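You operate a simulated robot arm through the tools that you are given. There is no shell and no other tool. Be economical: measure what you need, move in short steps, check, and stop when the job is done.

The job below is to be done with a simulated robot arm. You get a single attempt, and the scene is never put back.

JOB
Pump 40 ml of detergent into the clear cup, stand it back and snap the green lid on.

Only the result counts: the job must be done as asked and must still hold three seconds after the hand-in. Knocking over, shifting, dropping, spilling or breaking anything else fails it. Lids that push on must go on centred and level and be pressed home; caps that screw on are set level and turned clockwise until they are tight.

ROBOT AND FRAMES
A 7-joint arm with a two-finger parallel gripper, fixed in place. Base frame: the origin is at the foot of the arm, x ahead of it, y to its left, z up; the work surface is at about z = 0. Units: cm, rad, N and s.
With the tool pointing down near the work surface it reaches from about 24 to 62 cm from the base axis. Its first joint turns from -1.152 to 1.152 rad. Payload 2.6 kg.
Tool frame: the origin (TCP) lies between the finger pads and is the grasp point; the fingertips stand 3 cm ahead of it; z points along the fingers, y is the line along which they close. The gripper opens to 9.4 cm. The fingers are 2.8 cm wide and 1 cm thick; the gripper's body (5 by 9.6 cm) begins 5.5 cm behind the TCP.
Orientation is that of the tool frame in the base frame, as a unit quaternion [w, x, y, z]. With the fingers straight down and closing along the base's y, the tool's x points along the base's -x, its y along +y and its z along -z.

CONTROLS
- The arm moves only by the tool apply_moves. Its argument "rows" is a list that holds one entry, the list of rows, each a list of 7 numbers: the finger opening in cm, from 0 to 9.4, then the shift along the base's x, y, z in cm, then the turn, a rotation vector about the base's x, y, z in rad. In form: [[[jaw, tx, ty, tz, wx, wy, wz], ...]]. A call has 1 to 8 rows; each row shifts and turns the commanded pose from where the row before left it. Rows are played at 5 a second. More than 5 cm and 0.15 rad between two rows, or a gripper value outside its range, and nothing of the call is played. Where a pose cannot be reached the arm comes as near as it can. A force on the tool above 80 N (or 10 N above the force at the start of the call, whichever is more), or a blocked arm, ends the call early, and 0.2 s more pass. The fingers move at their own pace (about 7.2 cm/s each) and stop on an object; they squeeze with about 45 N. The grip force told is the motor's: it shows also when the fingers shut on nothing. Time passes only in rows, and 0.2 s behind the last, so rows that do not move let the fingers close. It gives the time, the measured TCP pose, the force on the tool (base axes), the opening and the grip force at its end, in the units of the frame above (readings bear some noise), and new pictures: "pictures" is both (left out), scene, wrist or none.
- Cameras (640 x 400 px; columns grow to the right, rows downward): "scene" is fixed at [4.43, 43.98, 56.8]; the picture's right is [-0.68, -0.73, 0.00], its down [-0.40, 0.37, -0.84] and it looks along [0.61, -0.57, -0.55] (base axes); focal length 315 px, centre (320, 200). "wrist" rides on the gripper at [-3.7, 0, -5.8] in the tool frame; the picture's right is [0.00, -1.00, 0.00], its down [0.97, 0.00, -0.24] and it looks along [0.24, 0.00, 0.97] (tool axes); focal length 218 px, centre (320, 200). There is no depth. A picture from a camera that has moved, and an enlarged one, comes with that camera's place and axes in the base frame and with its lens.
- close_up(camera, box): a new picture of the part [left, top, right, bottom] of that camera's present view, enlarged. No time passes.
- sign_off(): hands the job in; it is judged then, once.

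Go step by step. Nothing tells you positions but the pictures and the camera data: compare them with the known pose of the tool, close in by small moves and look again before you grip or let go. The budget is 120 turns and 150 pictures, counting those below and the enlarged ones. Unless the task says otherwise, let go and move clear before handing in, and close with one line.

The tools are called as a command line: name --argument value ..., lists and objects as JSON in quotes. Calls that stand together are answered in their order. apply_moves: Moves the arm, as the interface text tells. Its arguments: {"type":"object","properties":{"rows":{"type":"array","items":{"type":"array","items":{"type":"array","items":{"type":"number"}}}},"pictures":{"type":"string","enum":["both","scene","wrist","none"]}},"required":["rows"]} The other tools are called the same way: close_up (camera, box) takes an enlarged picture of a part of a camera's view; sign_off () hands the job in.

At the start:

```text
t: 0.0
ee_pos: [28.89, 21.76, 41.18]
orientation: [0.0, -0.001, 1.0, 0.0]
wrist_force: [0.5, -0.5, 0.7]
opening: 9.41
finger_force: 0.0
```

scene: 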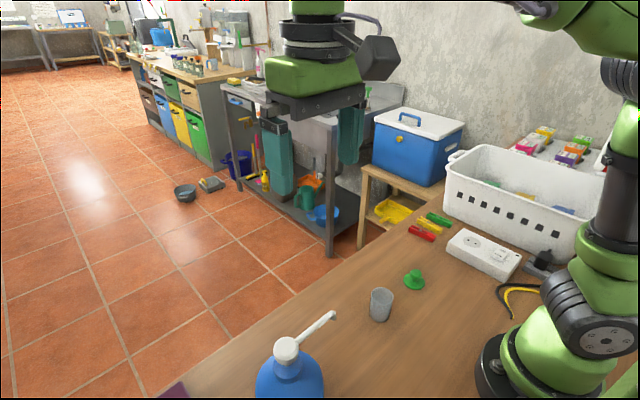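
wrist: 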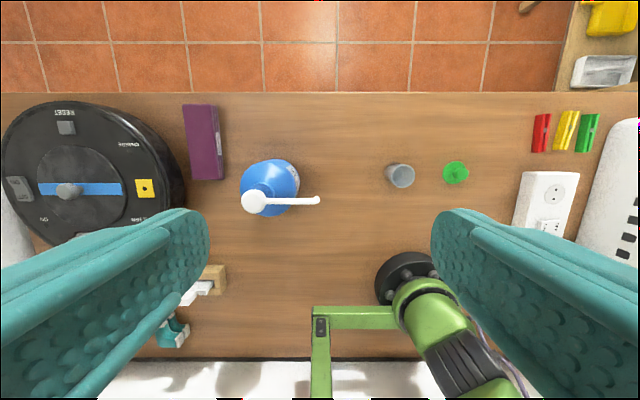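

The clear cup is near (27, 6), the green lid is to its right, and the blue pump bottle stands near (30, 30). I'll look closer for a label and for dimensions.

close_up --camera "scene" --box '[220, 280, 380, 400]'

close_up --camera "scene" --box '[340, 250, 460, 340]'

close_up --camera "wrist" --box '[220, 130, 350, 230]'

close_up --camera "wrist" --box '[360, 130, 490, 220]'

```text
3.33 times, centred on (300, 340) of scene
camera zoom: at [4.43, 43.98, 56.8], right [-0.68, -0.73, 0.0], down [-0.4, 0.37, -0.84], along [0.61, -0.57, -0.55], focal length 1050 px, centre (387, -267)
```

zoom: 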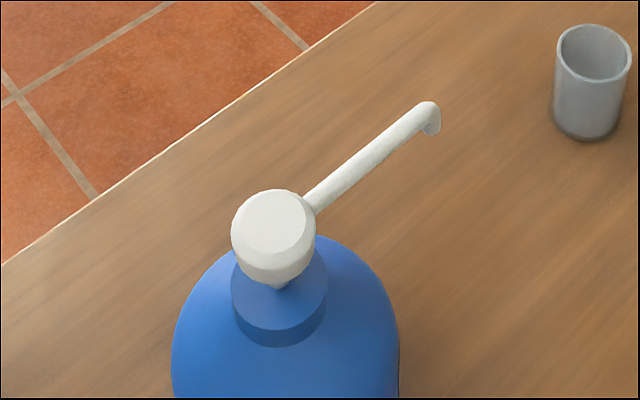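

```text
4.44 times, centred on (400, 295) of scene
camera zoom: at [4.43, 43.98, 56.8], right [-0.68, -0.73, 0.0], down [-0.4, 0.37, -0.84], along [0.61, -0.57, -0.55], focal length 1401 px, centre (-36, -222)
```

zoom: 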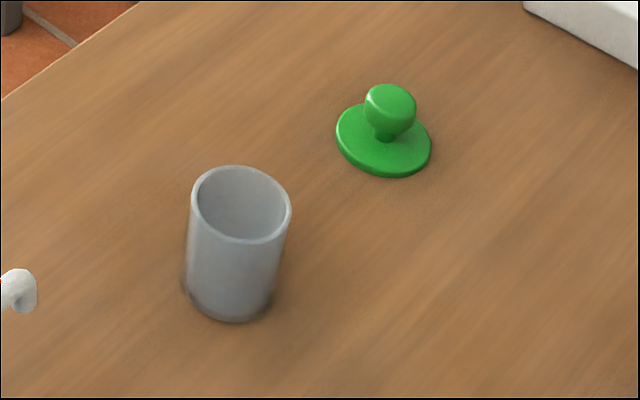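

```text
4.00 times, centred on (285, 180) of wrist
camera zoom: at [32.55, 21.82, 46.95], right [0.0, -1.0, 0.0], down [-0.97, 0.0, 0.24], along [-0.24, 0.0, -0.97], focal length 873 px, centre (460, 280)
```

zoom: 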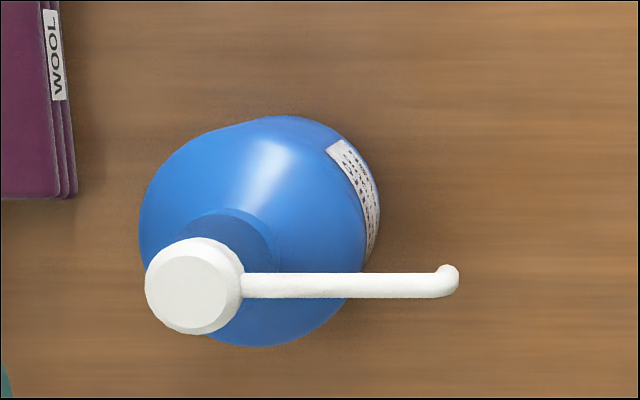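

```text
4.44 times, centred on (425, 175) of wrist
camera zoom: at [32.55, 21.82, 46.95], right [0.0, -1.0, 0.0], down [-0.97, 0.0, 0.24], along [-0.24, 0.0, -0.97], focal length 970 px, centre (-147, 311)
```

zoom: 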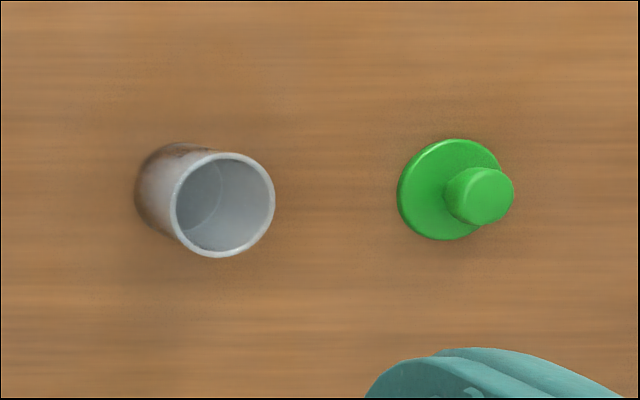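

The pump head top is near (25, 31, 17.9) and the spout tip near (25, 22.2, 16). The cup rim is at (27, 5.75, 5.5) and the lid knob at (27, -7, 3). The bottle's label faces -y, so I'll tilt the wrist camera to read it.

apply_moves --rows '[[[9.4, -0.33, -1.55, -2.4, 0.11, 0, 0], [9.4, -0.33, -1.55, -2.4, 0.11, 0, 0], [9.4, -0.33, -1.55, -2.4, 0.11, 0, 0], [9.4, -0.33, -1.55, -2.4, 0.11, 0, 0], [9.4, -0.33, -1.55, -2.4, 0.11, 0, 0], [9.4, -0.33, -1.55, -2.4, 0.11, 0, 0], [9.4, -0.33, -1.55, -2.4, 0.11, 0, 0], [9.4, -0.33, -1.55, -2.4, 0.11, 0, 0]]]' --pictures "wrist"

```text
t: 1.8
ee_pos: [26.18, 9.26, 22.23]
orientation: [0.001, 0.0, 0.904, 0.427]
wrist_force: [-0.2, 0.0, 0.0]
opening: 9.39
finger_force: 0.0
camera wrist: at [29.88, 4.89, 25.87], right [0.0, -0.64, -0.77], down [-0.97, -0.18, 0.15], along [-0.24, 0.75, -0.62], focal length 218 px, centre (320, 200)
```

wrist: 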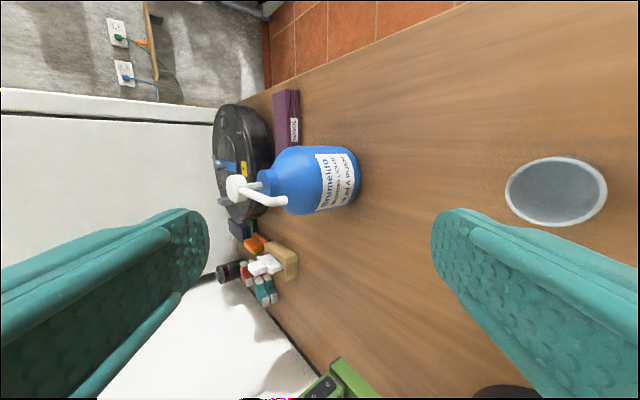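

close_up --camera "wrist" --box '[300, 140, 372, 220]'

close_up --camera "wrist" --box '[220, 130, 380, 230]'

```text
5.00 times, centred on (336, 180) of wrist
camera zoom: at [29.88, 4.89, 25.87], right [0.0, -0.64, -0.77], down [-0.97, -0.18, 0.15], along [-0.24, 0.75, -0.62], focal length 1091 px, centre (240, 300)
```

zoom: 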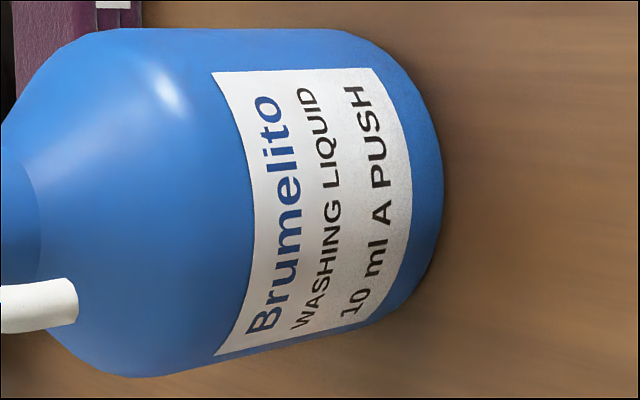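

```text
4.00 times, centred on (300, 180) of wrist
camera zoom: at [29.88, 4.89, 25.87], right [0.0, -0.64, -0.77], down [-0.97, -0.18, 0.15], along [-0.24, 0.75, -0.62], focal length 873 px, centre (400, 280)
```

zoom: 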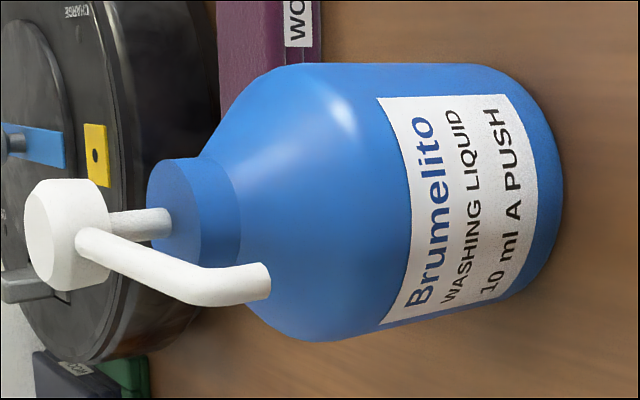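

The label says 10 ml a push, so four pushes are needed. A vertical grip would hit the spout, so I'll carry the cup with a tilted tool whose jaws close along x. I'll roll the tool about its own axis first.

apply_moves --rows '[[[9.4, 0, -0.5, 0, 0, -0.11, 0.0909], [9.4, 0, -0.5, 0, 0, -0.11, 0.0909], [9.4, 0, -0.5, 0, 0, -0.11, 0.0909], [9.4, 0, -0.5, 0, 0, -0.11, 0.0909], [9.4, 0, -0.5, 0, 0, -0.11, 0.0909], [9.4, 0, -0.5, 0, 0, -0.11, 0.0909], [9.4, 0, -0.5, 0, 0, -0.11, 0.0909], [9.4, 0, -0.5, 0, 0, -0.11, 0.0909]]]' --pictures "none"

apply_moves --rows '[[[9.4, 0, 0, 0, 0, -0.11, 0.0909], [9.4, 0, 0, 0, 0, -0.11, 0.0909], [9.4, 0, 0, 0, 0, -0.11, 0.0909], [9.4, 0, 0, 0, 0, 0, 0]]]' --pictures "both"

```text
t: 3.6
ee_pos: [26.13, 5.39, 22.04]
orientation: [0.229, -0.49, 0.761, 0.359]
wrist_force: [0.2, 0.0, -0.2]
opening: 9.39
finger_force: 0.1
```

```text
t: 4.6
ee_pos: [26.11, 5.36, 22.04]
orientation: [-0.301, 0.64, -0.639, -0.302]
wrist_force: [0.8, -0.1, -0.2]
opening: 9.41
finger_force: 0.0
camera wrist: at [26.13, 3.3, 28.54], right [1.0, 0.0, 0.0], down [0.0, -0.8, -0.59], along [0.0, 0.59, -0.8], focal length 218 px, centre (320, 200)
```

scene: 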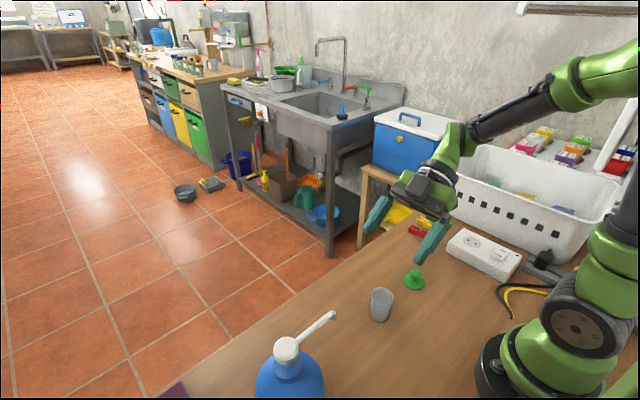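
wrist: 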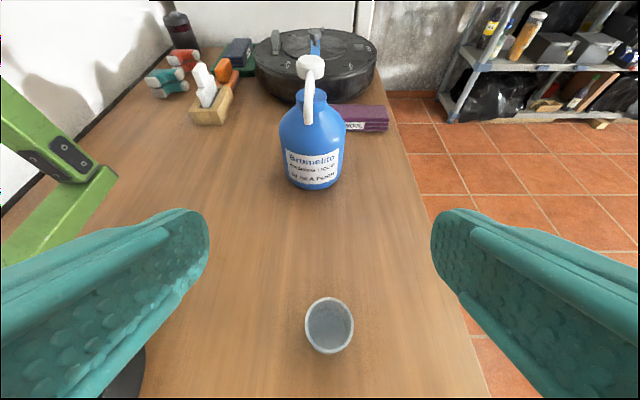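

close_up --camera "wrist" --box '[280, 275, 380, 375]'

close_up --camera "wrist" --box '[260, 40, 360, 200]'

```text
4.00 times, centred on (330, 325) of wrist
camera zoom: at [26.13, 3.3, 28.54], right [1.0, 0.0, 0.0], down [0.0, -0.8, -0.59], along [0.0, 0.59, -0.8], focal length 873 px, centre (280, -300)
```

zoom: 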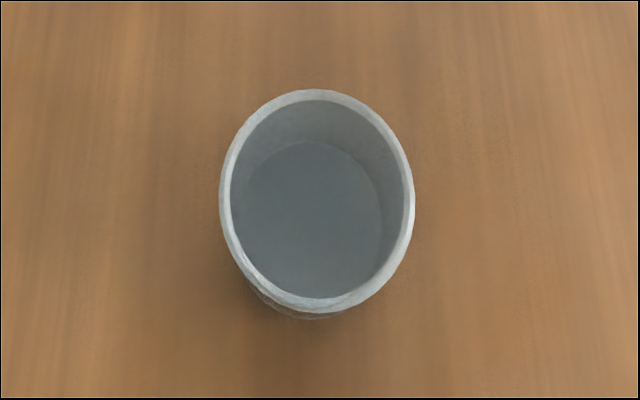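

```text
2.50 times, centred on (310, 120) of wrist
camera zoom: at [26.13, 3.3, 28.54], right [1.0, 0.0, 0.0], down [0.0, -0.8, -0.59], along [0.0, 0.59, -0.8], focal length 546 px, centre (345, 400)
```

zoom: 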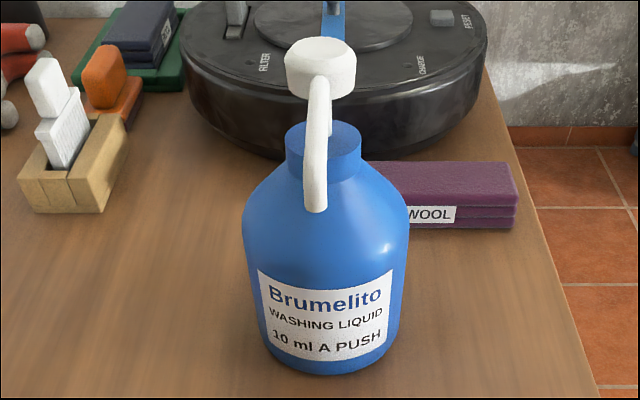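

The cup axis is at (27.0, 5.9) with an outer diameter of about 4.5, which agrees with the first estimate. Next I'll descend with the open jaws straddling it.

apply_moves --rows '[[[9.4, 0.45, 0.25, -1, 0, 0, 0], [9.4, 0.45, 0.25, -2, 0, 0, 0], [9.4, 0, 0, -3, 0, 0, 0], [9.4, 0, 0, -3, 0, 0, 0], [9.4, 0, 0, -3, 0, 0, 0], [9.4, 0, 0, -2.5, 0, 0, 0], [9.4, 0, 0, -2, 0, 0, 0], [9.4, 0, 0, 0, 0, 0, 0]]]' --pictures "both"

```text
t: 6.4
ee_pos: [27.28, 5.84, 5.34]
orientation: [0.301, -0.64, 0.64, 0.301]
wrist_force: [-0.4, -0.4, -0.8]
opening: 9.41
finger_force: 0.0
camera wrist: at [27.25, 3.88, 11.88], right [1.0, 0.0, 0.0], down [0.0, -0.8, -0.59], along [0.0, 0.59, -0.8], focal length 218 px, centre (320, 200)
```

scene: 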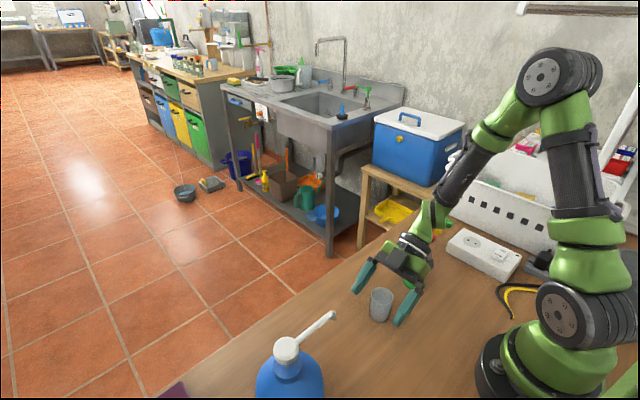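
wrist: 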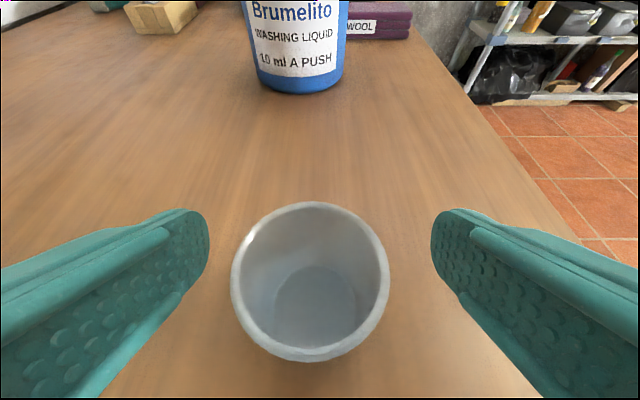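

The cup centre is at about x 26.95, so I'll shift a little and lower the rest of the way.

apply_moves --rows '[[[9.4, -0.3, 0, -0.8, 0, 0, 0], [9.4, 0, 0, -0.9, 0, 0, 0], [9.4, 0, 0, 0, 0, 0, 0]]]' --pictures "wrist"

```text
t: 7.2
ee_pos: [26.97, 5.72, 3.69]
orientation: [-0.301, 0.64, -0.639, -0.301]
wrist_force: [-0.1, 0.9, 18.8]
opening: 9.41
finger_force: 0.0
camera wrist: at [26.93, 3.73, 10.24], right [1.0, 0.0, 0.0], down [0.0, -0.8, -0.59], along [0.0, 0.59, -0.8], focal length 218 px, centre (320, 200)
```

wrist: 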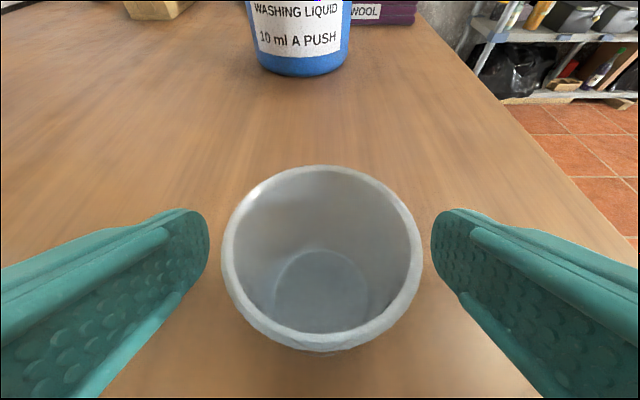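

The fingertips are touching the table, so I'll raise 0.4 cm and close.

apply_moves --rows '[[[9.4, 0, 0, 0.45, 0, 0, 0], [6, 0, 0, 0, 0, 0, 0], [4.2, 0, 0, 0, 0, 0, 0], [4.0, 0, 0, 0, 0, 0, 0], [4.0, 0, 0, 0, 0, 0, 0]]]' --pictures "wrist"

```text
t: 8.4
ee_pos: [26.93, 5.66, 4.21]
orientation: [0.301, -0.639, 0.64, 0.301]
wrist_force: [0.3, -0.9, -0.1]
opening: 4.56
finger_force: 45.4
camera wrist: at [26.86, 3.68, 10.72], right [1.0, 0.0, 0.0], down [0.0, -0.8, -0.59], along [0.0, 0.59, -0.8], focal length 218 px, centre (320, 200)
```

wrist: 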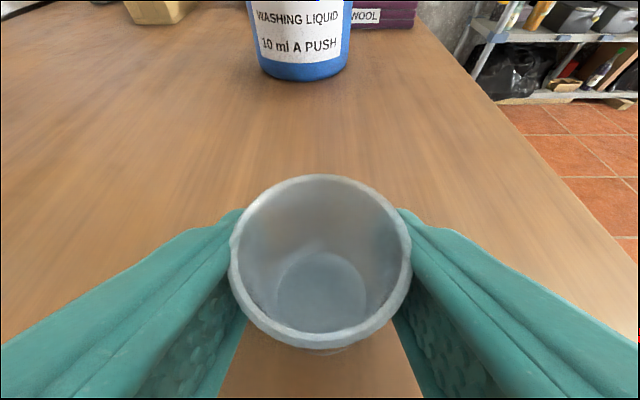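

The cup is gripped with an opening of 4.56. I'll lift it slightly and carry it to the spout, stopping short of it to check.

apply_moves --rows '[[[4.0, 0, 0, 0.5, 0, 0, 0], [4.0, 0, 0, 0.5, 0, 0, 0], [4.0, -0.39, 2.0, 0, 0, 0, 0], [4.0, -0.39, 2.8, 0, 0, 0, 0], [4.0, -0.39, 2.8, 0, 0, 0, 0], [4.0, -0.39, 2.8, 0, 0, 0, 0], [4.0, -0.37, 1.6, 0, 0, 0, 0], [4.0, 0, 0, 0, 0, 0, 0]]]' --pictures "both"

```text
t: 10.2
ee_pos: [24.93, 17.87, 5.21]
orientation: [0.3, -0.64, 0.64, 0.301]
wrist_force: [0.0, -0.7, 0.8]
opening: 4.58
finger_force: 44.9
camera wrist: at [24.96, 15.86, 11.68], right [1.0, 0.0, 0.0], down [0.0, -0.8, -0.59], along [0.0, 0.59, -0.8], focal length 218 px, centre (320, 200)
```

scene: 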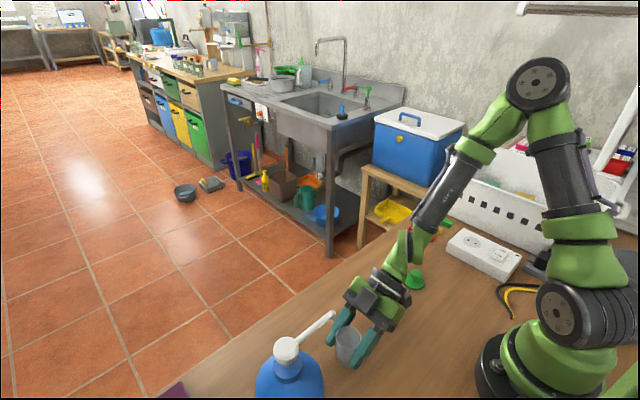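
wrist: 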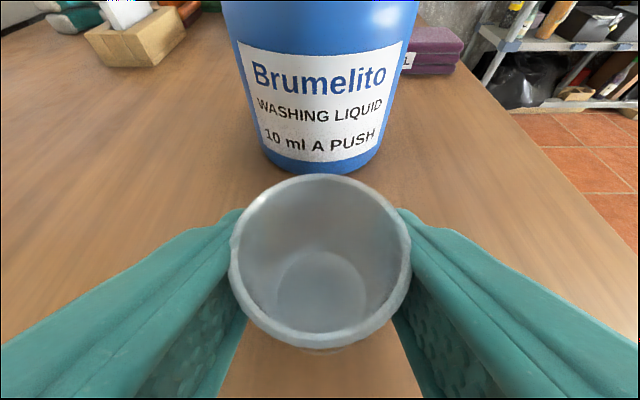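

The path is clear. I'll move the remaining 4.2 cm to sit under the spout, still lifted by 1 cm.

apply_moves --rows '[[[4.0, 0, 1.6, 0, 0, 0, 0], [4.0, 0.03, 1.6, 0, 0, 0, 0], [4.0, 0, 1.0, 0, 0, 0, 0], [4.0, 0, 0, 0, 0, 0, 0]]]' --pictures "both"

close_up --camera "scene" --box '[240, 280, 400, 400]'

```text
t: 11.2
ee_pos: [25.2, 22.15, 5.17]
orientation: [0.301, -0.639, 0.64, 0.301]
wrist_force: [0.0, -0.2, 0.6]
opening: 4.57
finger_force: 45.3
camera wrist: at [25.06, 20.05, 11.71], right [1.0, 0.0, 0.0], down [0.0, -0.8, -0.59], along [0.0, 0.59, -0.8], focal length 218 px, centre (320, 200)
```

scene: 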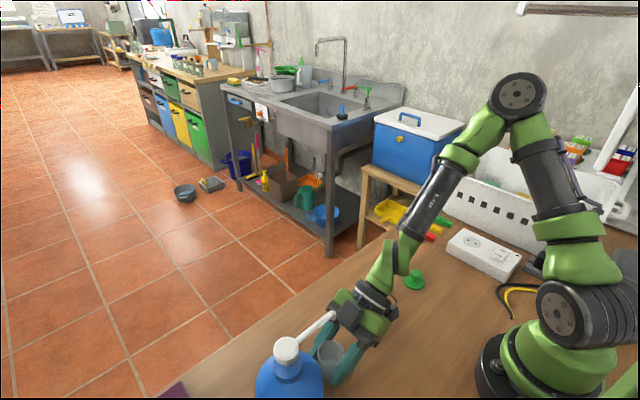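
wrist: 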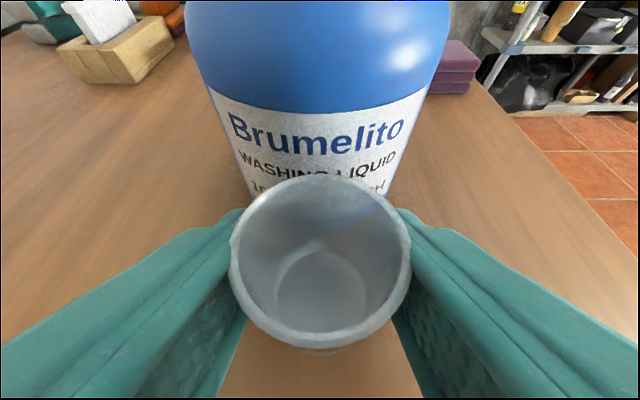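

```text
3.33 times, centred on (320, 340) of scene
camera zoom: at [4.43, 43.98, 56.8], right [-0.68, -0.73, 0.0], down [-0.4, 0.37, -0.84], along [0.61, -0.57, -0.55], focal length 1050 px, centre (320, -267)
```

zoom: 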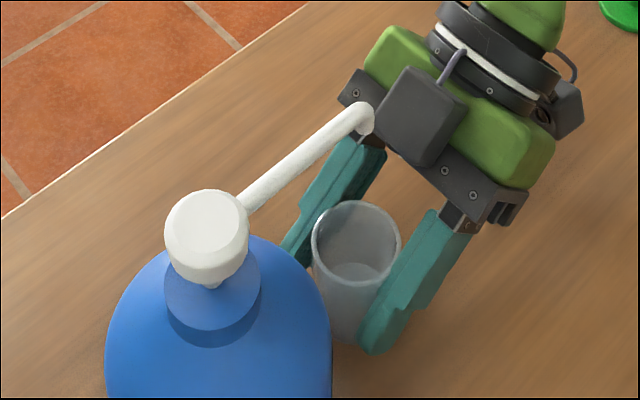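

The cup and spout tip are aligned at about (25.1, 22.1). I'll lower the cup to the table, release it and back out along the tool axis.

apply_moves --rows '[[[4.0, 0, 0, -0.5, 0, 0, 0], [4.0, 0, 0, -0.45, 0, 0, 0], [4.0, 0, 0, 0, 0, 0, 0]]]' --pictures "none"

apply_moves --rows '[[[5.2, 0, 0, 0, 0, 0, 0], [7, 0, 0, 0, 0, 0, 0], [7.5, 0, 0, 0, 0, 0, 0], [7.5, 0, -1.5, 0.5, 0, 0, 0], [7.5, 0, -3, 2, 0, 0, 0], [7.5, 0, -3, 2.5, 0, 0, 0], [7.5, 0, -3, 3, 0, 0, 0], [7.5, 0, 0, 0, 0, 0, 0]]]' --pictures "both"

```text
t: 12.0
ee_pos: [25.04, 22.13, 4.23]
orientation: [0.301, -0.639, 0.641, 0.301]
wrist_force: [-0.4, 0.2, 1.2]
opening: 4.58
finger_force: 45.1
```

```text
t: 13.8
ee_pos: [24.88, 11.27, 12.24]
orientation: [0.301, -0.639, 0.64, 0.302]
wrist_force: [0.7, 0.2, -0.3]
opening: 7.49
finger_force: 0.2
camera wrist: at [24.96, 9.3, 18.76], right [1.0, 0.0, 0.0], down [0.0, -0.8, -0.59], along [0.0, 0.59, -0.8], focal length 218 px, centre (320, 200)
```

scene: 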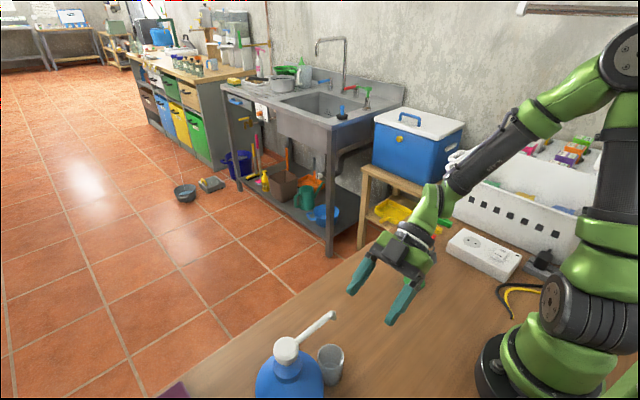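
wrist: 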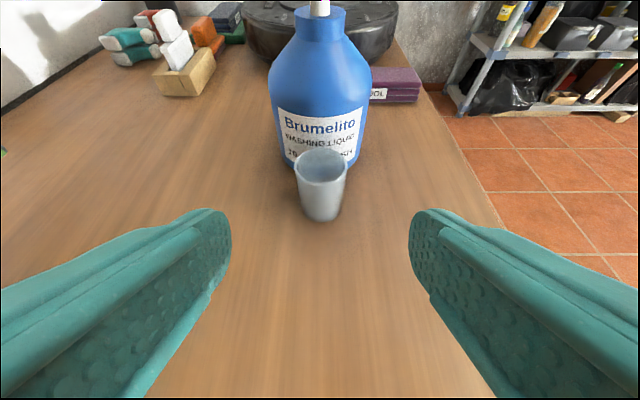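

The cup stands under the spout. I'll rise, straighten the tool, close the fingers and go above the pump head.

apply_moves --rows '[[[7.5, 0, 0, 3, -0.11, 0, 0], [5, 0, 0, 3, -0.11, 0, 0], [3, 0, 0, 3, -0.11, 0, 0], [0, 0, 0, 3, -0.11, 0, 0], [0, 0, 0, 3, -0.11, 0, 0], [0, 0, 0, 1, -0.11, 0, 0], [0, 0, 0, 0, -0.11, 0, 0], [0, 0, 0, 0, -0.11, 0, 0]]]' --pictures "none"

apply_moves --rows '[[[0, 0, 3, 0, 0, 0, 0], [0, 0, 3, 0, 0, 0, 0], [0, 0, 3, 0, 0, 0, 0], [0, 0, 3, 0, 0, 0, 0], [0, 0, 3, 0, 0, 0, 0], [0, 0, 2, 0, 0, 0, 0], [0, 0, 0, 0, 0, 0, 0]]]' --pictures "both"

```text
t: 15.6
ee_pos: [24.82, 11.54, 28.31]
orientation: [-0.001, -0.706, 0.709, 0.0]
wrist_force: [0.3, 0.2, 0.1]
opening: 0.0
finger_force: 33.5
```

```text
t: 17.2
ee_pos: [25.07, 28.52, 28.45]
orientation: [0.0, -0.707, 0.708, 0.0]
wrist_force: [0.1, 0.2, -0.3]
opening: 0.0
finger_force: 32.7
camera wrist: at [25.0, 32.34, 34.1], right [1.0, 0.0, 0.0], down [0.0, -0.97, 0.24], along [0.0, -0.24, -0.97], focal length 218 px, centre (320, 200)
```

scene: 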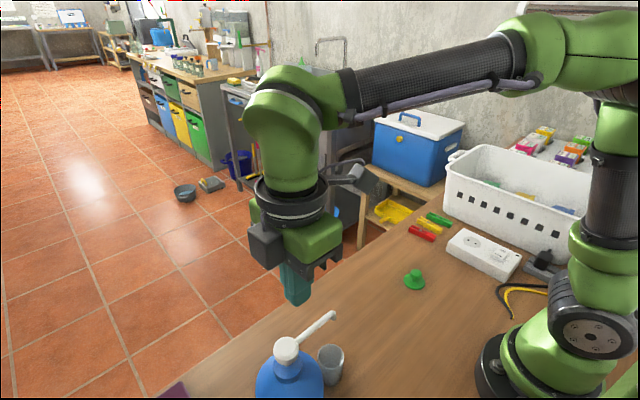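
wrist: 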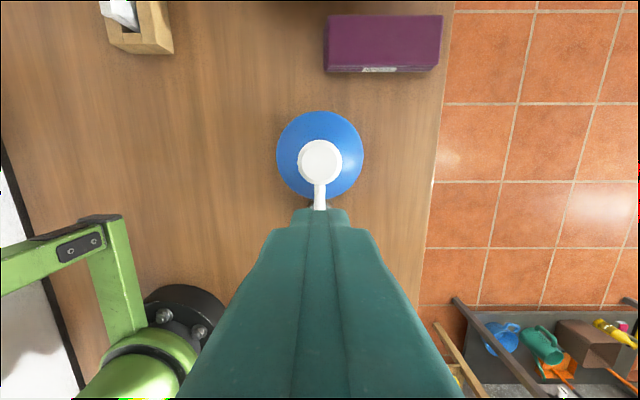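

The head axis is at about (25.0, 31.2). I'll move over it and lower to just above the top.

apply_moves --rows '[[[0, -0.05, 2.7, 0, 0, 0, 0], [0, 0, 0, -2, 0, 0, 0], [0, 0, 0, -2, 0, 0, 0], [0, 0, 0, -2, 0, 0, 0], [0, 0, 0, -0.7, 0, 0, 0], [0, 0, 0, 0, 0, 0, 0]]]' --pictures "wrist"

close_up --camera "scene" --box '[220, 280, 380, 400]'

```text
t: 18.6
ee_pos: [24.99, 31.22, 21.54]
orientation: [0.0, -0.706, 0.708, 0.001]
wrist_force: [-0.9, 0.2, -0.2]
opening: 0.0
finger_force: 33.0
camera wrist: at [24.98, 35.06, 27.26], right [1.0, 0.0, 0.0], down [0.0, -0.97, 0.24], along [0.0, -0.24, -0.97], focal length 218 px, centre (320, 200)
```

wrist: 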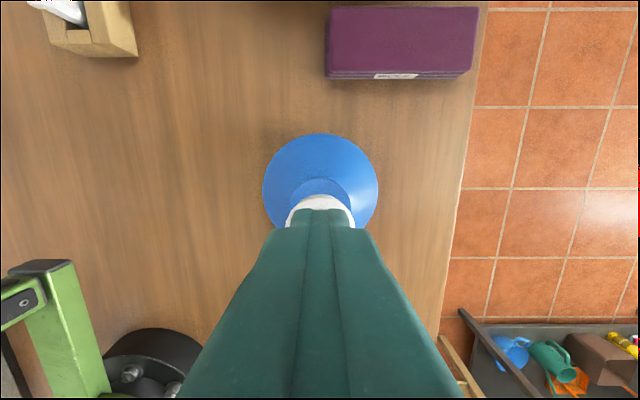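

```text
3.33 times, centred on (300, 340) of scene
camera zoom: at [4.43, 43.98, 56.8], right [-0.68, -0.73, 0.0], down [-0.4, 0.37, -0.84], along [0.61, -0.57, -0.55], focal length 1050 px, centre (387, -267)
```

zoom: 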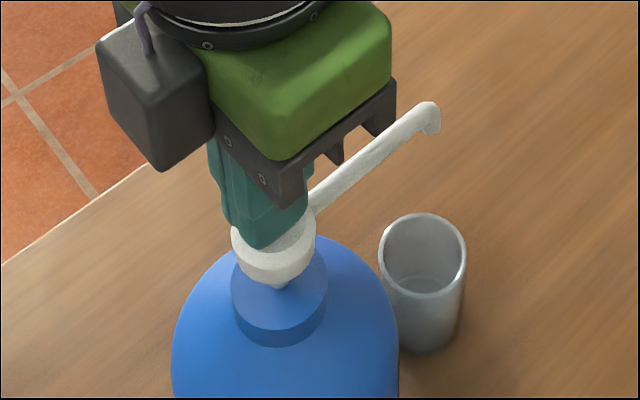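

The fingertips are about 0.6 cm above the head. I'll press slowly and watch the force and the stroke.

apply_moves --rows '[[[0, 0, 0, -0.4, 0, 0, 0], [0, 0, 0, -0.4, 0, 0, 0], [0, 0, 0, -0.3, 0, 0, 0], [0, 0, 0, -0.3, 0, 0, 0], [0, 0, 0, 0, 0, 0, 0]]]' --pictures "none"

close_up --camera "scene" --box '[220, 280, 380, 400]'

```text
t: 19.8
ee_pos: [25.01, 31.22, 20.18]
orientation: [0.0, -0.706, 0.708, 0.0]
wrist_force: [2.1, -0.9, 5.1]
opening: 0.0
finger_force: 32.8
```

```text
3.33 times, centred on (300, 340) of scene
camera zoom: at [4.43, 43.98, 56.8], right [-0.68, -0.73, 0.0], down [-0.4, 0.37, -0.84], along [0.61, -0.57, -0.55], focal length 1050 px, centre (387, -267)
```

zoom: 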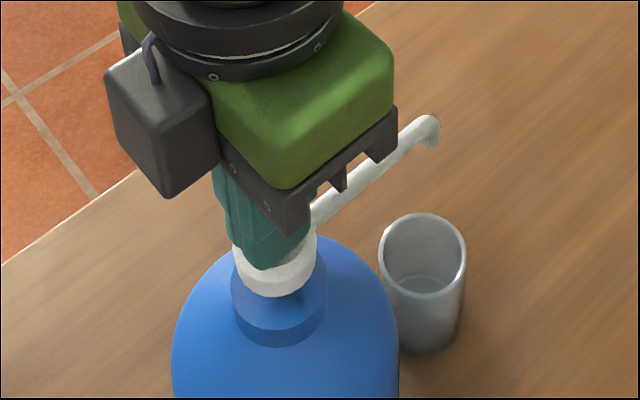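

The pump is moving down against a light spring of about 5 N. I'll keep pressing until it bottoms out.

apply_moves --rows '[[[0, 0, 0, -0.25, 0, 0, 0], [0, 0, 0, -0.25, 0, 0, 0], [0, 0, 0, -0.2, 0, 0, 0], [0, 0, 0, 0, 0, 0, 0]]]' --pictures "none"

apply_moves --rows '[[[0, 0, 0, -0.2, 0, 0, 0], [0, 0, 0, -0.2, 0, 0, 0], [0, 0, 0, 0, 0, 0, 0]]]' --pictures "none"

close_up --camera "scene" --box '[220, 280, 380, 400]'

```text
t: 20.8
ee_pos: [24.94, 31.22, 19.52]
orientation: [0.003, -0.706, 0.708, 0.0]
wrist_force: [-0.5, -2.0, 27.5]
opening: 0.0
finger_force: 33.0
```

```text
t: 21.6
ee_pos: [24.94, 31.3, 19.35]
orientation: [0.003, -0.705, 0.709, 0.0]
wrist_force: [-9.5, -16.0, 52.7]
opening: 0.0
finger_force: 33.2
```

```text
3.33 times, centred on (300, 340) of scene
camera zoom: at [4.41, 43.96, 56.82], right [-0.68, -0.73, 0.0], down [-0.4, 0.37, -0.84], along [0.61, -0.57, -0.55], focal length 1050 px, centre (387, -267)
```

zoom: 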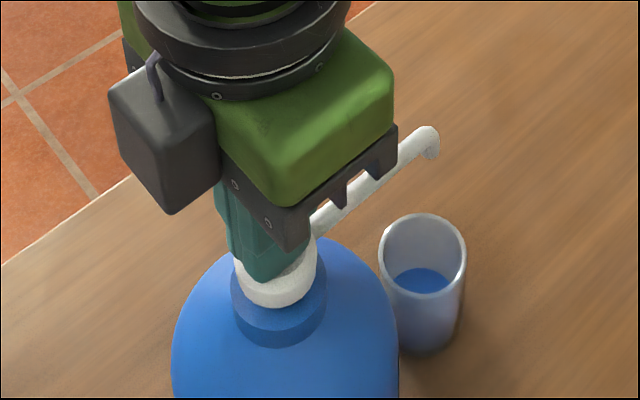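

The pump has bottomed at TCP z of about 19.5 and blue liquid is in the cup. I'll release fully so the head returns.

apply_moves --rows '[[[0, 0, 0, -0.0, 0, 0, 0], [0, 0, 0, 0.5, 0, 0, 0], [0, 0, 0, 0.6, 0, 0, 0], [0, 0, 0, 0.7, 0, 0, 0], [0, 0, 0, 0.6, 0, 0, 0], [0, 0, 0, 0, 0, 0, 0], [0, 0, 0, 0, 0, 0, 0]]]' --pictures "none"

close_up --camera "scene" --box '[220, 280, 380, 400]'

```text
t: 23.2
ee_pos: [24.91, 31.22, 21.55]
orientation: [0.0, -0.706, 0.708, 0.0]
wrist_force: [-0.9, 0.1, -0.3]
opening: 0.0
finger_force: 33.0
```

```text
3.33 times, centred on (300, 340) of scene
camera zoom: at [4.43, 43.98, 56.8], right [-0.68, -0.73, 0.0], down [-0.4, 0.37, -0.84], along [0.61, -0.57, -0.55], focal length 1050 px, centre (387, -267)
```

zoom: 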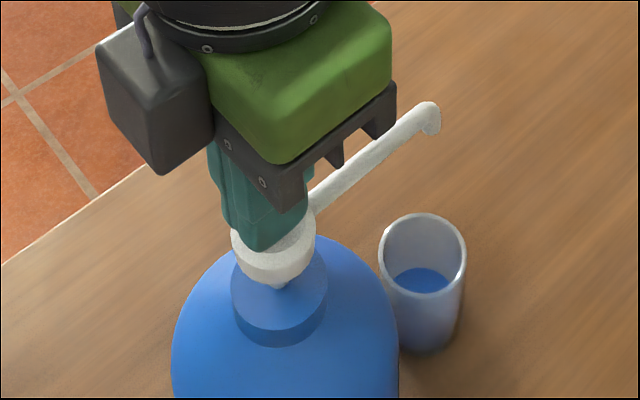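

One stroke is done and the head is back up. Second push, to the same depth.

apply_moves --rows '[[[0, 0, 0, -0.6, 0, 0, 0], [0, 0, 0, -0.5, 0, 0, 0], [0, 0, 0, -0.4, 0, 0, 0], [0, 0, 0, -0.3, 0, 0, 0], [0, 0, 0, -0.3, 0, 0, 0], [0, 0, 0, -0.05, 0, 0, 0], [0, 0, 0, 0, 0, 0, 0]]]' --pictures "none"

apply_moves --rows '[[[0, 0, 0, 0, 0, 0, 0], [0, 0, 0, 0.5, 0, 0, 0], [0, 0, 0, 0.5, 0, 0, 0], [0, 0, 0, 0.6, 0, 0, 0], [0, 0, 0, 0.55, 0, 0, 0], [0, 0, 0, 0, 0, 0, 0], [0, 0, 0, 0, 0, 0, 0]]]' --pictures "none"

close_up --camera "scene" --box '[220, 280, 380, 400]'

```text
t: 24.8
ee_pos: [24.82, 31.28, 19.46]
orientation: [-0.003, 0.707, -0.707, 0.0]
wrist_force: [-3.4, -2.3, 34.3]
opening: 0.0
finger_force: 33.5
```

```text
t: 26.4
ee_pos: [24.76, 31.11, 21.46]
orientation: [0.001, -0.707, 0.707, -0.001]
wrist_force: [-0.1, 0.0, -0.3]
opening: 0.0
finger_force: 32.6
```

```text
3.33 times, centred on (300, 340) of scene
camera zoom: at [4.43, 43.98, 56.8], right [-0.68, -0.73, 0.0], down [-0.4, 0.37, -0.84], along [0.61, -0.57, -0.55], focal length 1050 px, centre (387, -267)
```

zoom: 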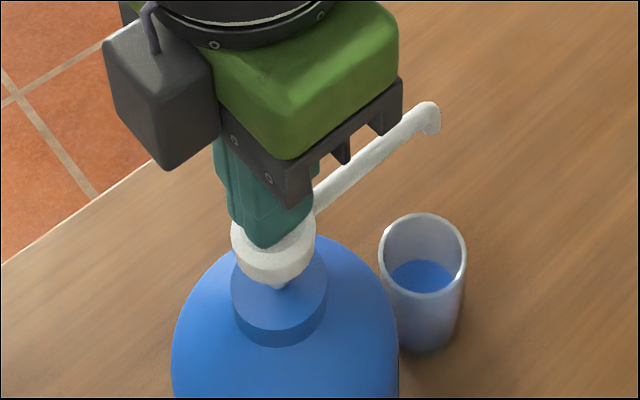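

Two pushes are done and the level rose. Third push, with a small x correction.

apply_moves --rows '[[[0, 0.2, 0.1, 0, 0, 0, 0], [0, 0, 0, -0.6, 0, 0, 0], [0, 0, 0, -0.5, 0, 0, 0], [0, 0, 0, -0.4, 0, 0, 0], [0, 0, 0, -0.3, 0, 0, 0], [0, 0, 0, -0.25, 0, 0, 0], [0, 0, 0, 0, 0, 0, 0]]]' --pictures "none"

apply_moves --rows '[[[0, 0, 0, 0, 0, 0, 0], [0, 0, 0, 0.5, 0, 0, 0], [0, 0, 0, 0.5, 0, 0, 0], [0, 0, 0, 0.6, 0, 0, 0], [0, 0, 0, 0.5, 0, 0, 0], [0, 0, 0, 0, 0, 0, 0], [0, 0, 0, 0, 0, 0, 0]]]' --pictures "none"

close_up --camera "scene" --box '[220, 280, 380, 400]'

```text
t: 28.0
ee_pos: [25.09, 31.45, 19.55]
orientation: [0.002, -0.706, 0.708, 0.0]
wrist_force: [-4.7, -12.6, 34.2]
opening: 0.0
finger_force: 33.4
```

```text
t: 29.6
ee_pos: [25.19, 31.25, 21.48]
orientation: [0.001, -0.706, 0.708, 0.001]
wrist_force: [0.3, -0.6, -0.1]
opening: 0.0
finger_force: 32.9
```

```text
3.33 times, centred on (300, 340) of scene
camera zoom: at [4.43, 43.98, 56.8], right [-0.68, -0.73, 0.0], down [-0.4, 0.37, -0.84], along [0.61, -0.57, -0.55], focal length 1050 px, centre (387, -267)
```

zoom: 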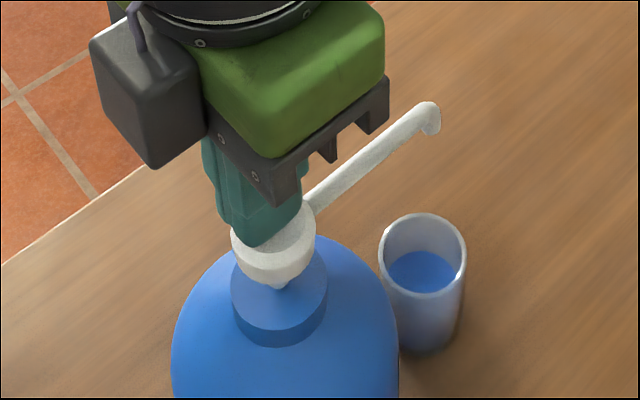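

Three pushes are done and the level rises by an even amount each time. Fourth and last push.

apply_moves --rows '[[[0, -0.15, 0, 0, 0, 0, 0], [0, 0, 0, -0.6, 0, 0, 0], [0, 0, 0, -0.5, 0, 0, 0], [0, 0, 0, -0.4, 0, 0, 0], [0, 0, 0, -0.3, 0, 0, 0], [0, 0, 0, -0.3, 0, 0, 0], [0, 0, 0, 0, 0, 0, 0]]]' --pictures "none"

apply_moves --rows '[[[0, 0, 0, 0, 0, 0, 0], [0, 0, 0, 0.5, 0, 0, 0], [0, 0, 0, 0.5, 0, 0, 0], [0, 0, 0, 0.6, 0, 0, 0], [0, 0, 0, 0.5, 0, 0, 0], [0, 0, 0, 2, 0, 0, 0], [0, 0, 0, 2, 0, 0, 0], [0, 0, 0, 2, 0, 0, 0]]]' --pictures "none"

close_up --camera "scene" --box '[220, 280, 380, 400]'

```text
t: 31.2
ee_pos: [24.95, 31.27, 19.48]
orientation: [0.001, -0.706, 0.709, 0.001]
wrist_force: [-6.6, -5.7, 31.5]
opening: 0.0
finger_force: 33.5
```

```text
t: 33.0
ee_pos: [25.02, 31.4, 27.63]
orientation: [0.0, -0.707, 0.707, 0.0]
wrist_force: [-0.4, -1.1, -0.7]
opening: 0.01
finger_force: 33.1
```

```text
3.33 times, centred on (300, 340) of scene
camera zoom: at [4.43, 43.98, 56.8], right [-0.68, -0.73, 0.0], down [-0.4, 0.37, -0.84], along [0.61, -0.57, -0.55], focal length 1050 px, centre (387, -267)
```

zoom: 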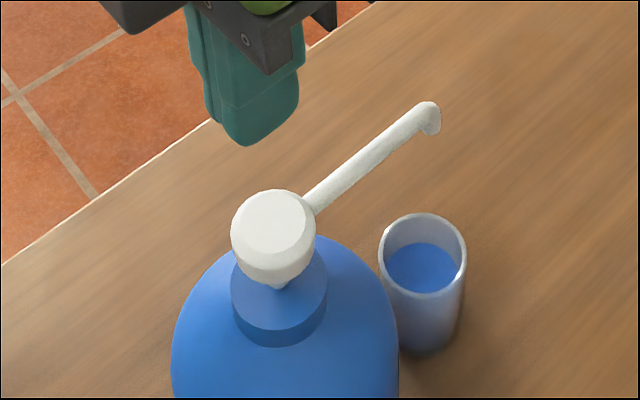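

Four pushes are done, with even level steps, and neither the bottle nor the cup has shifted. Now I'll go back to the tilted pose in front of the cup.

apply_moves --rows '[[[0, 0, -3, 0.5, 0, 0, 0], [0, 0, -3, 0, 0, 0, 0], [0, 0, -3, 0, 0, 0, 0], [0, 0, -3, 0, 0, 0, 0], [2, 0, -3, 0, 0, 0, 0], [5, 0, -3, 0, 0, 0, 0], [7.5, 0, -2, 0, 0, 0, 0]]]' --pictures "none"

apply_moves --rows '[[[7.5, 0, 0, 0, 0.11, 0, 0], [7.5, 0, 0, -2.6, 0.11, 0, 0], [7.5, 0, 0, -2.6, 0.11, 0, 0], [7.5, 0, 0, -2.6, 0.11, 0, 0], [7.5, 0, 0, -2.6, 0.11, 0, 0], [7.5, 0, 0, -2.6, 0.11, 0, 0], [7.5, 0, 0, -2, 0.11, 0, 0], [7.5, 0, 0, 0, 0.11, 0, 0]]]' --pictures "wrist"

```text
t: 34.6
ee_pos: [25.28, 11.31, 28.16]
orientation: [0.0, -0.706, 0.708, 0.001]
wrist_force: [0.1, -0.7, 0.6]
opening: 7.49
finger_force: 0.1
```

```text
t: 36.4
ee_pos: [24.83, 11.36, 13.22]
orientation: [0.302, -0.639, 0.64, 0.302]
wrist_force: [0.3, 0.5, 0.0]
opening: 7.5
finger_force: 0.1
camera wrist: at [24.87, 9.35, 19.61], right [1.0, 0.0, 0.0], down [0.0, -0.8, -0.6], along [0.0, 0.6, -0.8], focal length 218 px, centre (320, 200)
```

wrist: 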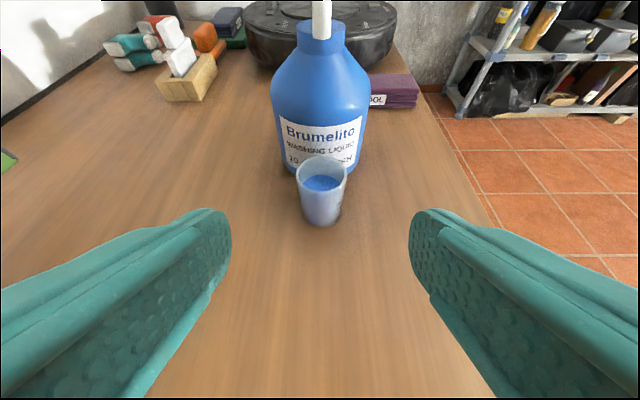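

apply_moves --rows '[[[7.5, 0.1, 0.3, -1, 0, 0, 0], [7.5, 0.1, 3, -3, 0, 0, 0], [7.5, 0, 3, -2.5, 0, 0, 0], [7.5, 0, 3, -2, 0, 0, 0], [7.5, 0, 0, 0, 0, 0, 0]]]' --pictures "wrist"

```text
t: 37.6
ee_pos: [25.02, 20.54, 4.51]
orientation: [0.301, -0.639, 0.641, 0.302]
wrist_force: [-0.1, 0.0, 0.6]
opening: 7.49
finger_force: 0.1
camera wrist: at [24.93, 18.54, 11.01], right [1.0, 0.0, 0.0], down [0.0, -0.8, -0.6], along [0.0, 0.6, -0.8], focal length 218 px, centre (320, 200)
```

wrist: 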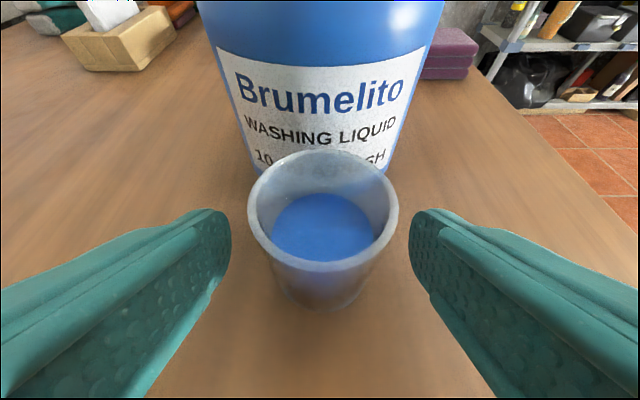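

Aligned. I'll advance 1.6 cm, grip, and lift slightly.

apply_moves --rows '[[[7.5, 0.05, 0.8, -0.15, 0, 0, 0], [7.5, 0, 0.8, -0.13, 0, 0, 0], [7.5, 0, 0, 0, 0, 0, 0], [5, 0, 0, 0, 0, 0, 0], [4.0, 0, 0, 0, 0, 0, 0], [4.0, 0, 0, 0, 0, 0, 0], [4.0, 0, 0, 0, 0, 0, 0]]]' --pictures "none"

apply_moves --rows '[[[4.0, 0, 0, 0.3, 0, 0, 0], [4.0, 0, 0, 0.5, 0, 0, 0], [4.0, 0, -0.4, 0.2, 0, 0, 0], [4.0, 0, -0.8, 0, 0, 0, 0], [4.0, 0, -1.2, 0, 0, 0, 0], [4.0, 0, -1.2, 0, 0, 0, 0], [4.0, 0, -0.4, 0, 0, 0, 0]]]' --pictures "both"

```text
t: 39.2
ee_pos: [25.18, 22.27, 4.19]
orientation: [0.301, -0.639, 0.64, 0.302]
wrist_force: [0.1, 0.2, 0.1]
opening: 4.6
finger_force: 45.0
```

```text
t: 40.8
ee_pos: [25.21, 18.17, 5.18]
orientation: [0.3, -0.64, 0.64, 0.302]
wrist_force: [-0.6, 0.6, -0.4]
opening: 4.64
finger_force: 45.0
camera wrist: at [25.17, 16.13, 11.77], right [1.0, 0.0, 0.0], down [0.0, -0.8, -0.6], along [0.0, 0.6, -0.8], focal length 218 px, centre (320, 200)
```

scene: 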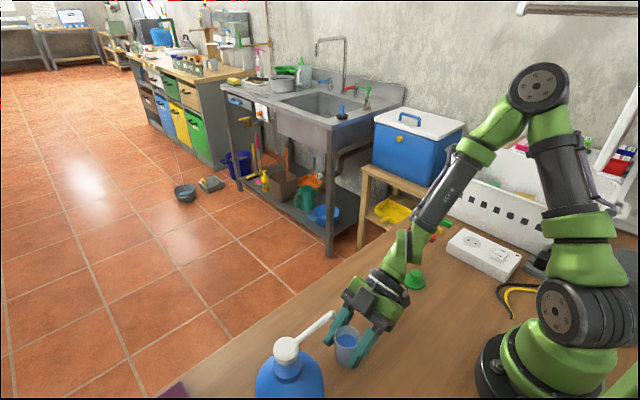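
wrist: 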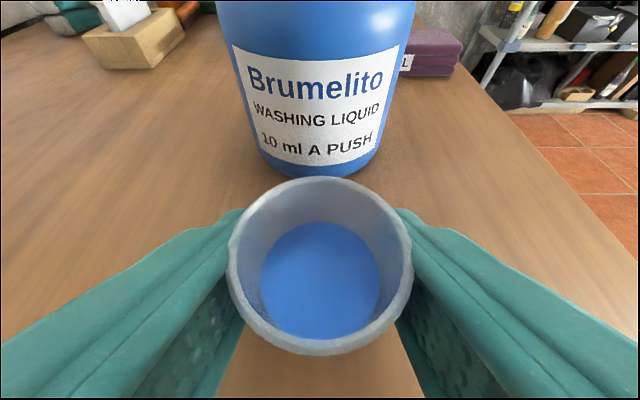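

The cup is held level. I'll carry it gently back to its original spot at TCP (26.95, 5.7).

apply_moves --rows '[[[4.0, 0.1, -0.8, 0, 0, 0, 0], [4.0, 0.25, -1.7, 0, 0, 0, 0], [4.0, 0.25, -1.9, 0, 0, 0, 0], [4.0, 0.25, -1.9, 0, 0, 0, 0], [4.0, 0.25, -1.9, 0, 0, 0, 0], [4.0, 0.25, -1.9, 0, 0, 0, 0], [4.0, 0.25, -1.6, 0, 0, 0, 0], [4.0, 0.1, -0.8, 0, 0, 0, 0]]]' --pictures "none"

apply_moves --rows '[[[4.0, 0, 0, 0, 0, 0, 0], [4.0, 0, 0, -0.4, 0, 0, 0], [4.0, 0, 0, -0.4, 0, 0, 0], [4.0, 0, 0, -0.1, 0, 0, 0], [4.0, 0, 0, 0, 0, 0, 0]]]' --pictures "both"

```text
t: 42.6
ee_pos: [27.07, 5.56, 5.4]
orientation: [0.301, -0.639, 0.64, 0.302]
wrist_force: [-0.3, 0.8, -1.0]
opening: 4.6
finger_force: 45.1
```

```text
t: 43.8
ee_pos: [26.92, 5.68, 4.41]
orientation: [0.301, -0.639, 0.64, 0.302]
wrist_force: [0.3, -0.5, -1.4]
opening: 4.63
finger_force: 44.5
camera wrist: at [26.99, 3.68, 10.91], right [1.0, 0.0, 0.0], down [0.0, -0.8, -0.59], along [0.0, 0.59, -0.8], focal length 218 px, centre (320, 200)
```

scene: 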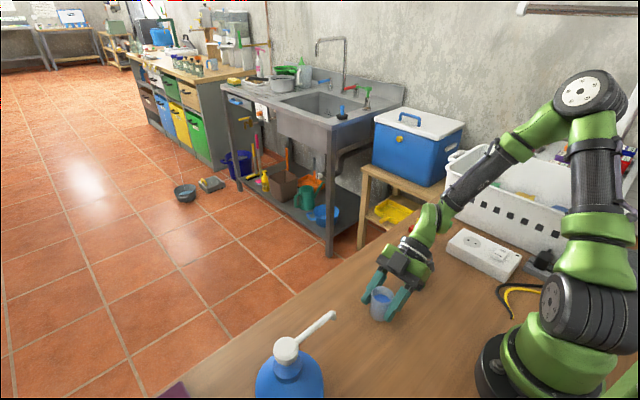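
wrist: 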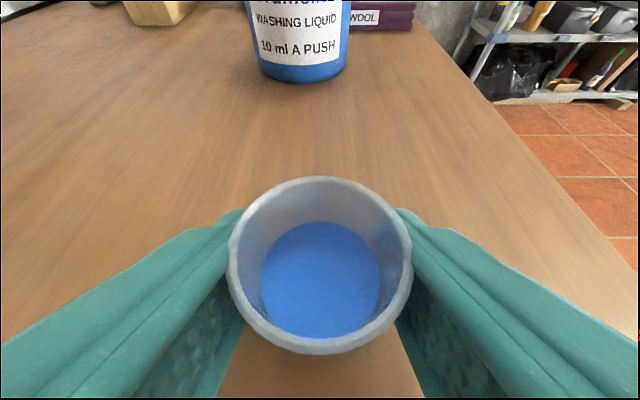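

Still about 0.2 cm up, so I'll lower in small steps until I feel contact.

apply_moves --rows '[[[4.0, 0, 0, -0.1, 0, 0, 0], [4.0, 0, 0, -0.07, 0, 0, 0], [4.0, 0, 0, 0, 0, 0, 0]]]' --pictures "none"

```text
t: 44.6
ee_pos: [26.92, 5.74, 4.23]
orientation: [0.301, -0.64, 0.64, 0.302]
wrist_force: [-0.2, -0.6, 0.1]
opening: 4.64
finger_force: 44.7
```

apply_moves --rows '[[[4.0, 0, 0, -0.06, 0, 0, 0], [4.0, 0, 0, 0, 0, 0, 0]]]' --pictures "none"

```text
t: 45.2
ee_pos: [26.78, 5.73, 4.31]
orientation: [0.301, -0.639, 0.64, 0.302]
wrist_force: [0.0, -0.3, 0.1]
opening: 4.64
finger_force: 45.4
```

apply_moves --rows '[[[4.0, 0.1, 0, -0.08, 0, 0, 0], [4.0, 0, 0, 0, 0, 0, 0]]]' --pictures "none"

```text
t: 45.8
ee_pos: [27.05, 5.88, 4.14]
orientation: [0.302, -0.638, 0.641, 0.302]
wrist_force: [-3.6, -2.6, 14.5]
opening: 4.64
finger_force: 45.3
```

The cup is touching the table. I'll release and back out along the tool axis.

apply_moves --rows '[[[4.0, 0, 0, 0.08, 0, 0, 0], [5.2, 0, 0, 0, 0, 0, 0], [7, 0, 0, 0, 0, 0, 0], [8, 0, 0, 0, 0, 0, 0], [8, 0, -0.6, 1.5, 0, 0, 0], [8, 0, -0.6, 2.5, 0, 0, 0], [8, 0, -0.6, 3, 0, 0, 0], [8, 0, 0, 3, 0, 0, 0]]]' --pictures "none"

apply_moves --rows '[[[6, 0, -1.5, 1, -0.11, 0, 0], [6, 0, -1.5, 1, -0.11, 0, 0], [6, 0, -1.5, 0, -0.11, 0, 0], [6, 0, -1.5, 0, -0.11, 0, 0], [6, 0, -1.5, 0, -0.11, 0, 0], [6, 0, -1.5, 0, -0.11, 0, 0], [6, 0, -1.5, 0, -0.11, 0, 0], [6, 0, 0, 0, -0.11, 0, 0]]]' --pictures "both"

```text
t: 47.6
ee_pos: [26.76, 3.94, 14.18]
orientation: [0.3, -0.639, 0.64, 0.301]
wrist_force: [-0.6, 0.4, 0.7]
opening: 7.98
finger_force: 0.0
```

```text
t: 49.4
ee_pos: [26.97, -6.49, 16.24]
orientation: [0.0, -0.707, 0.708, -0.001]
wrist_force: [0.4, -0.7, 0.0]
opening: 5.99
finger_force: 0.0
camera wrist: at [27.1, -2.71, 22.0], right [1.0, 0.0, 0.0], down [0.0, -0.97, 0.24], along [0.0, -0.24, -0.97], focal length 218 px, centre (320, 200)
```

scene: 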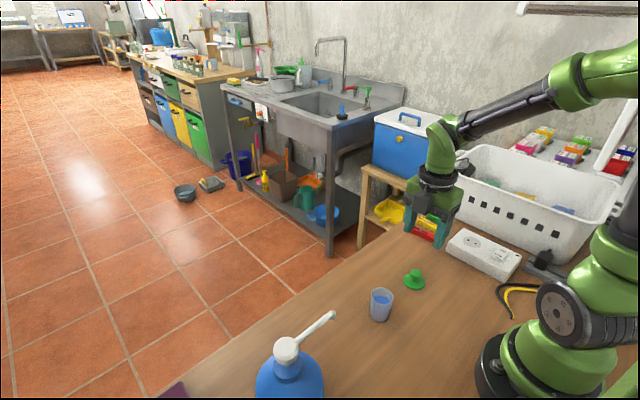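
wrist: 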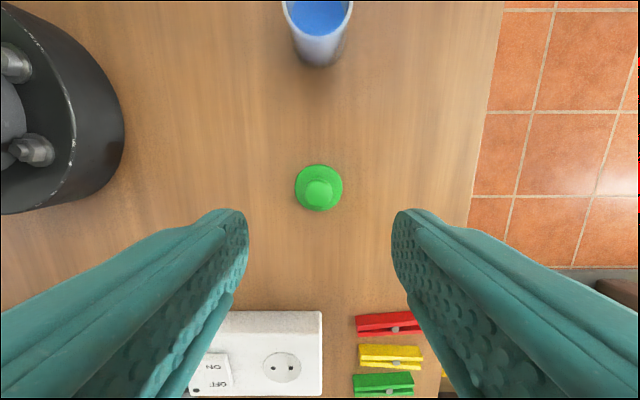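

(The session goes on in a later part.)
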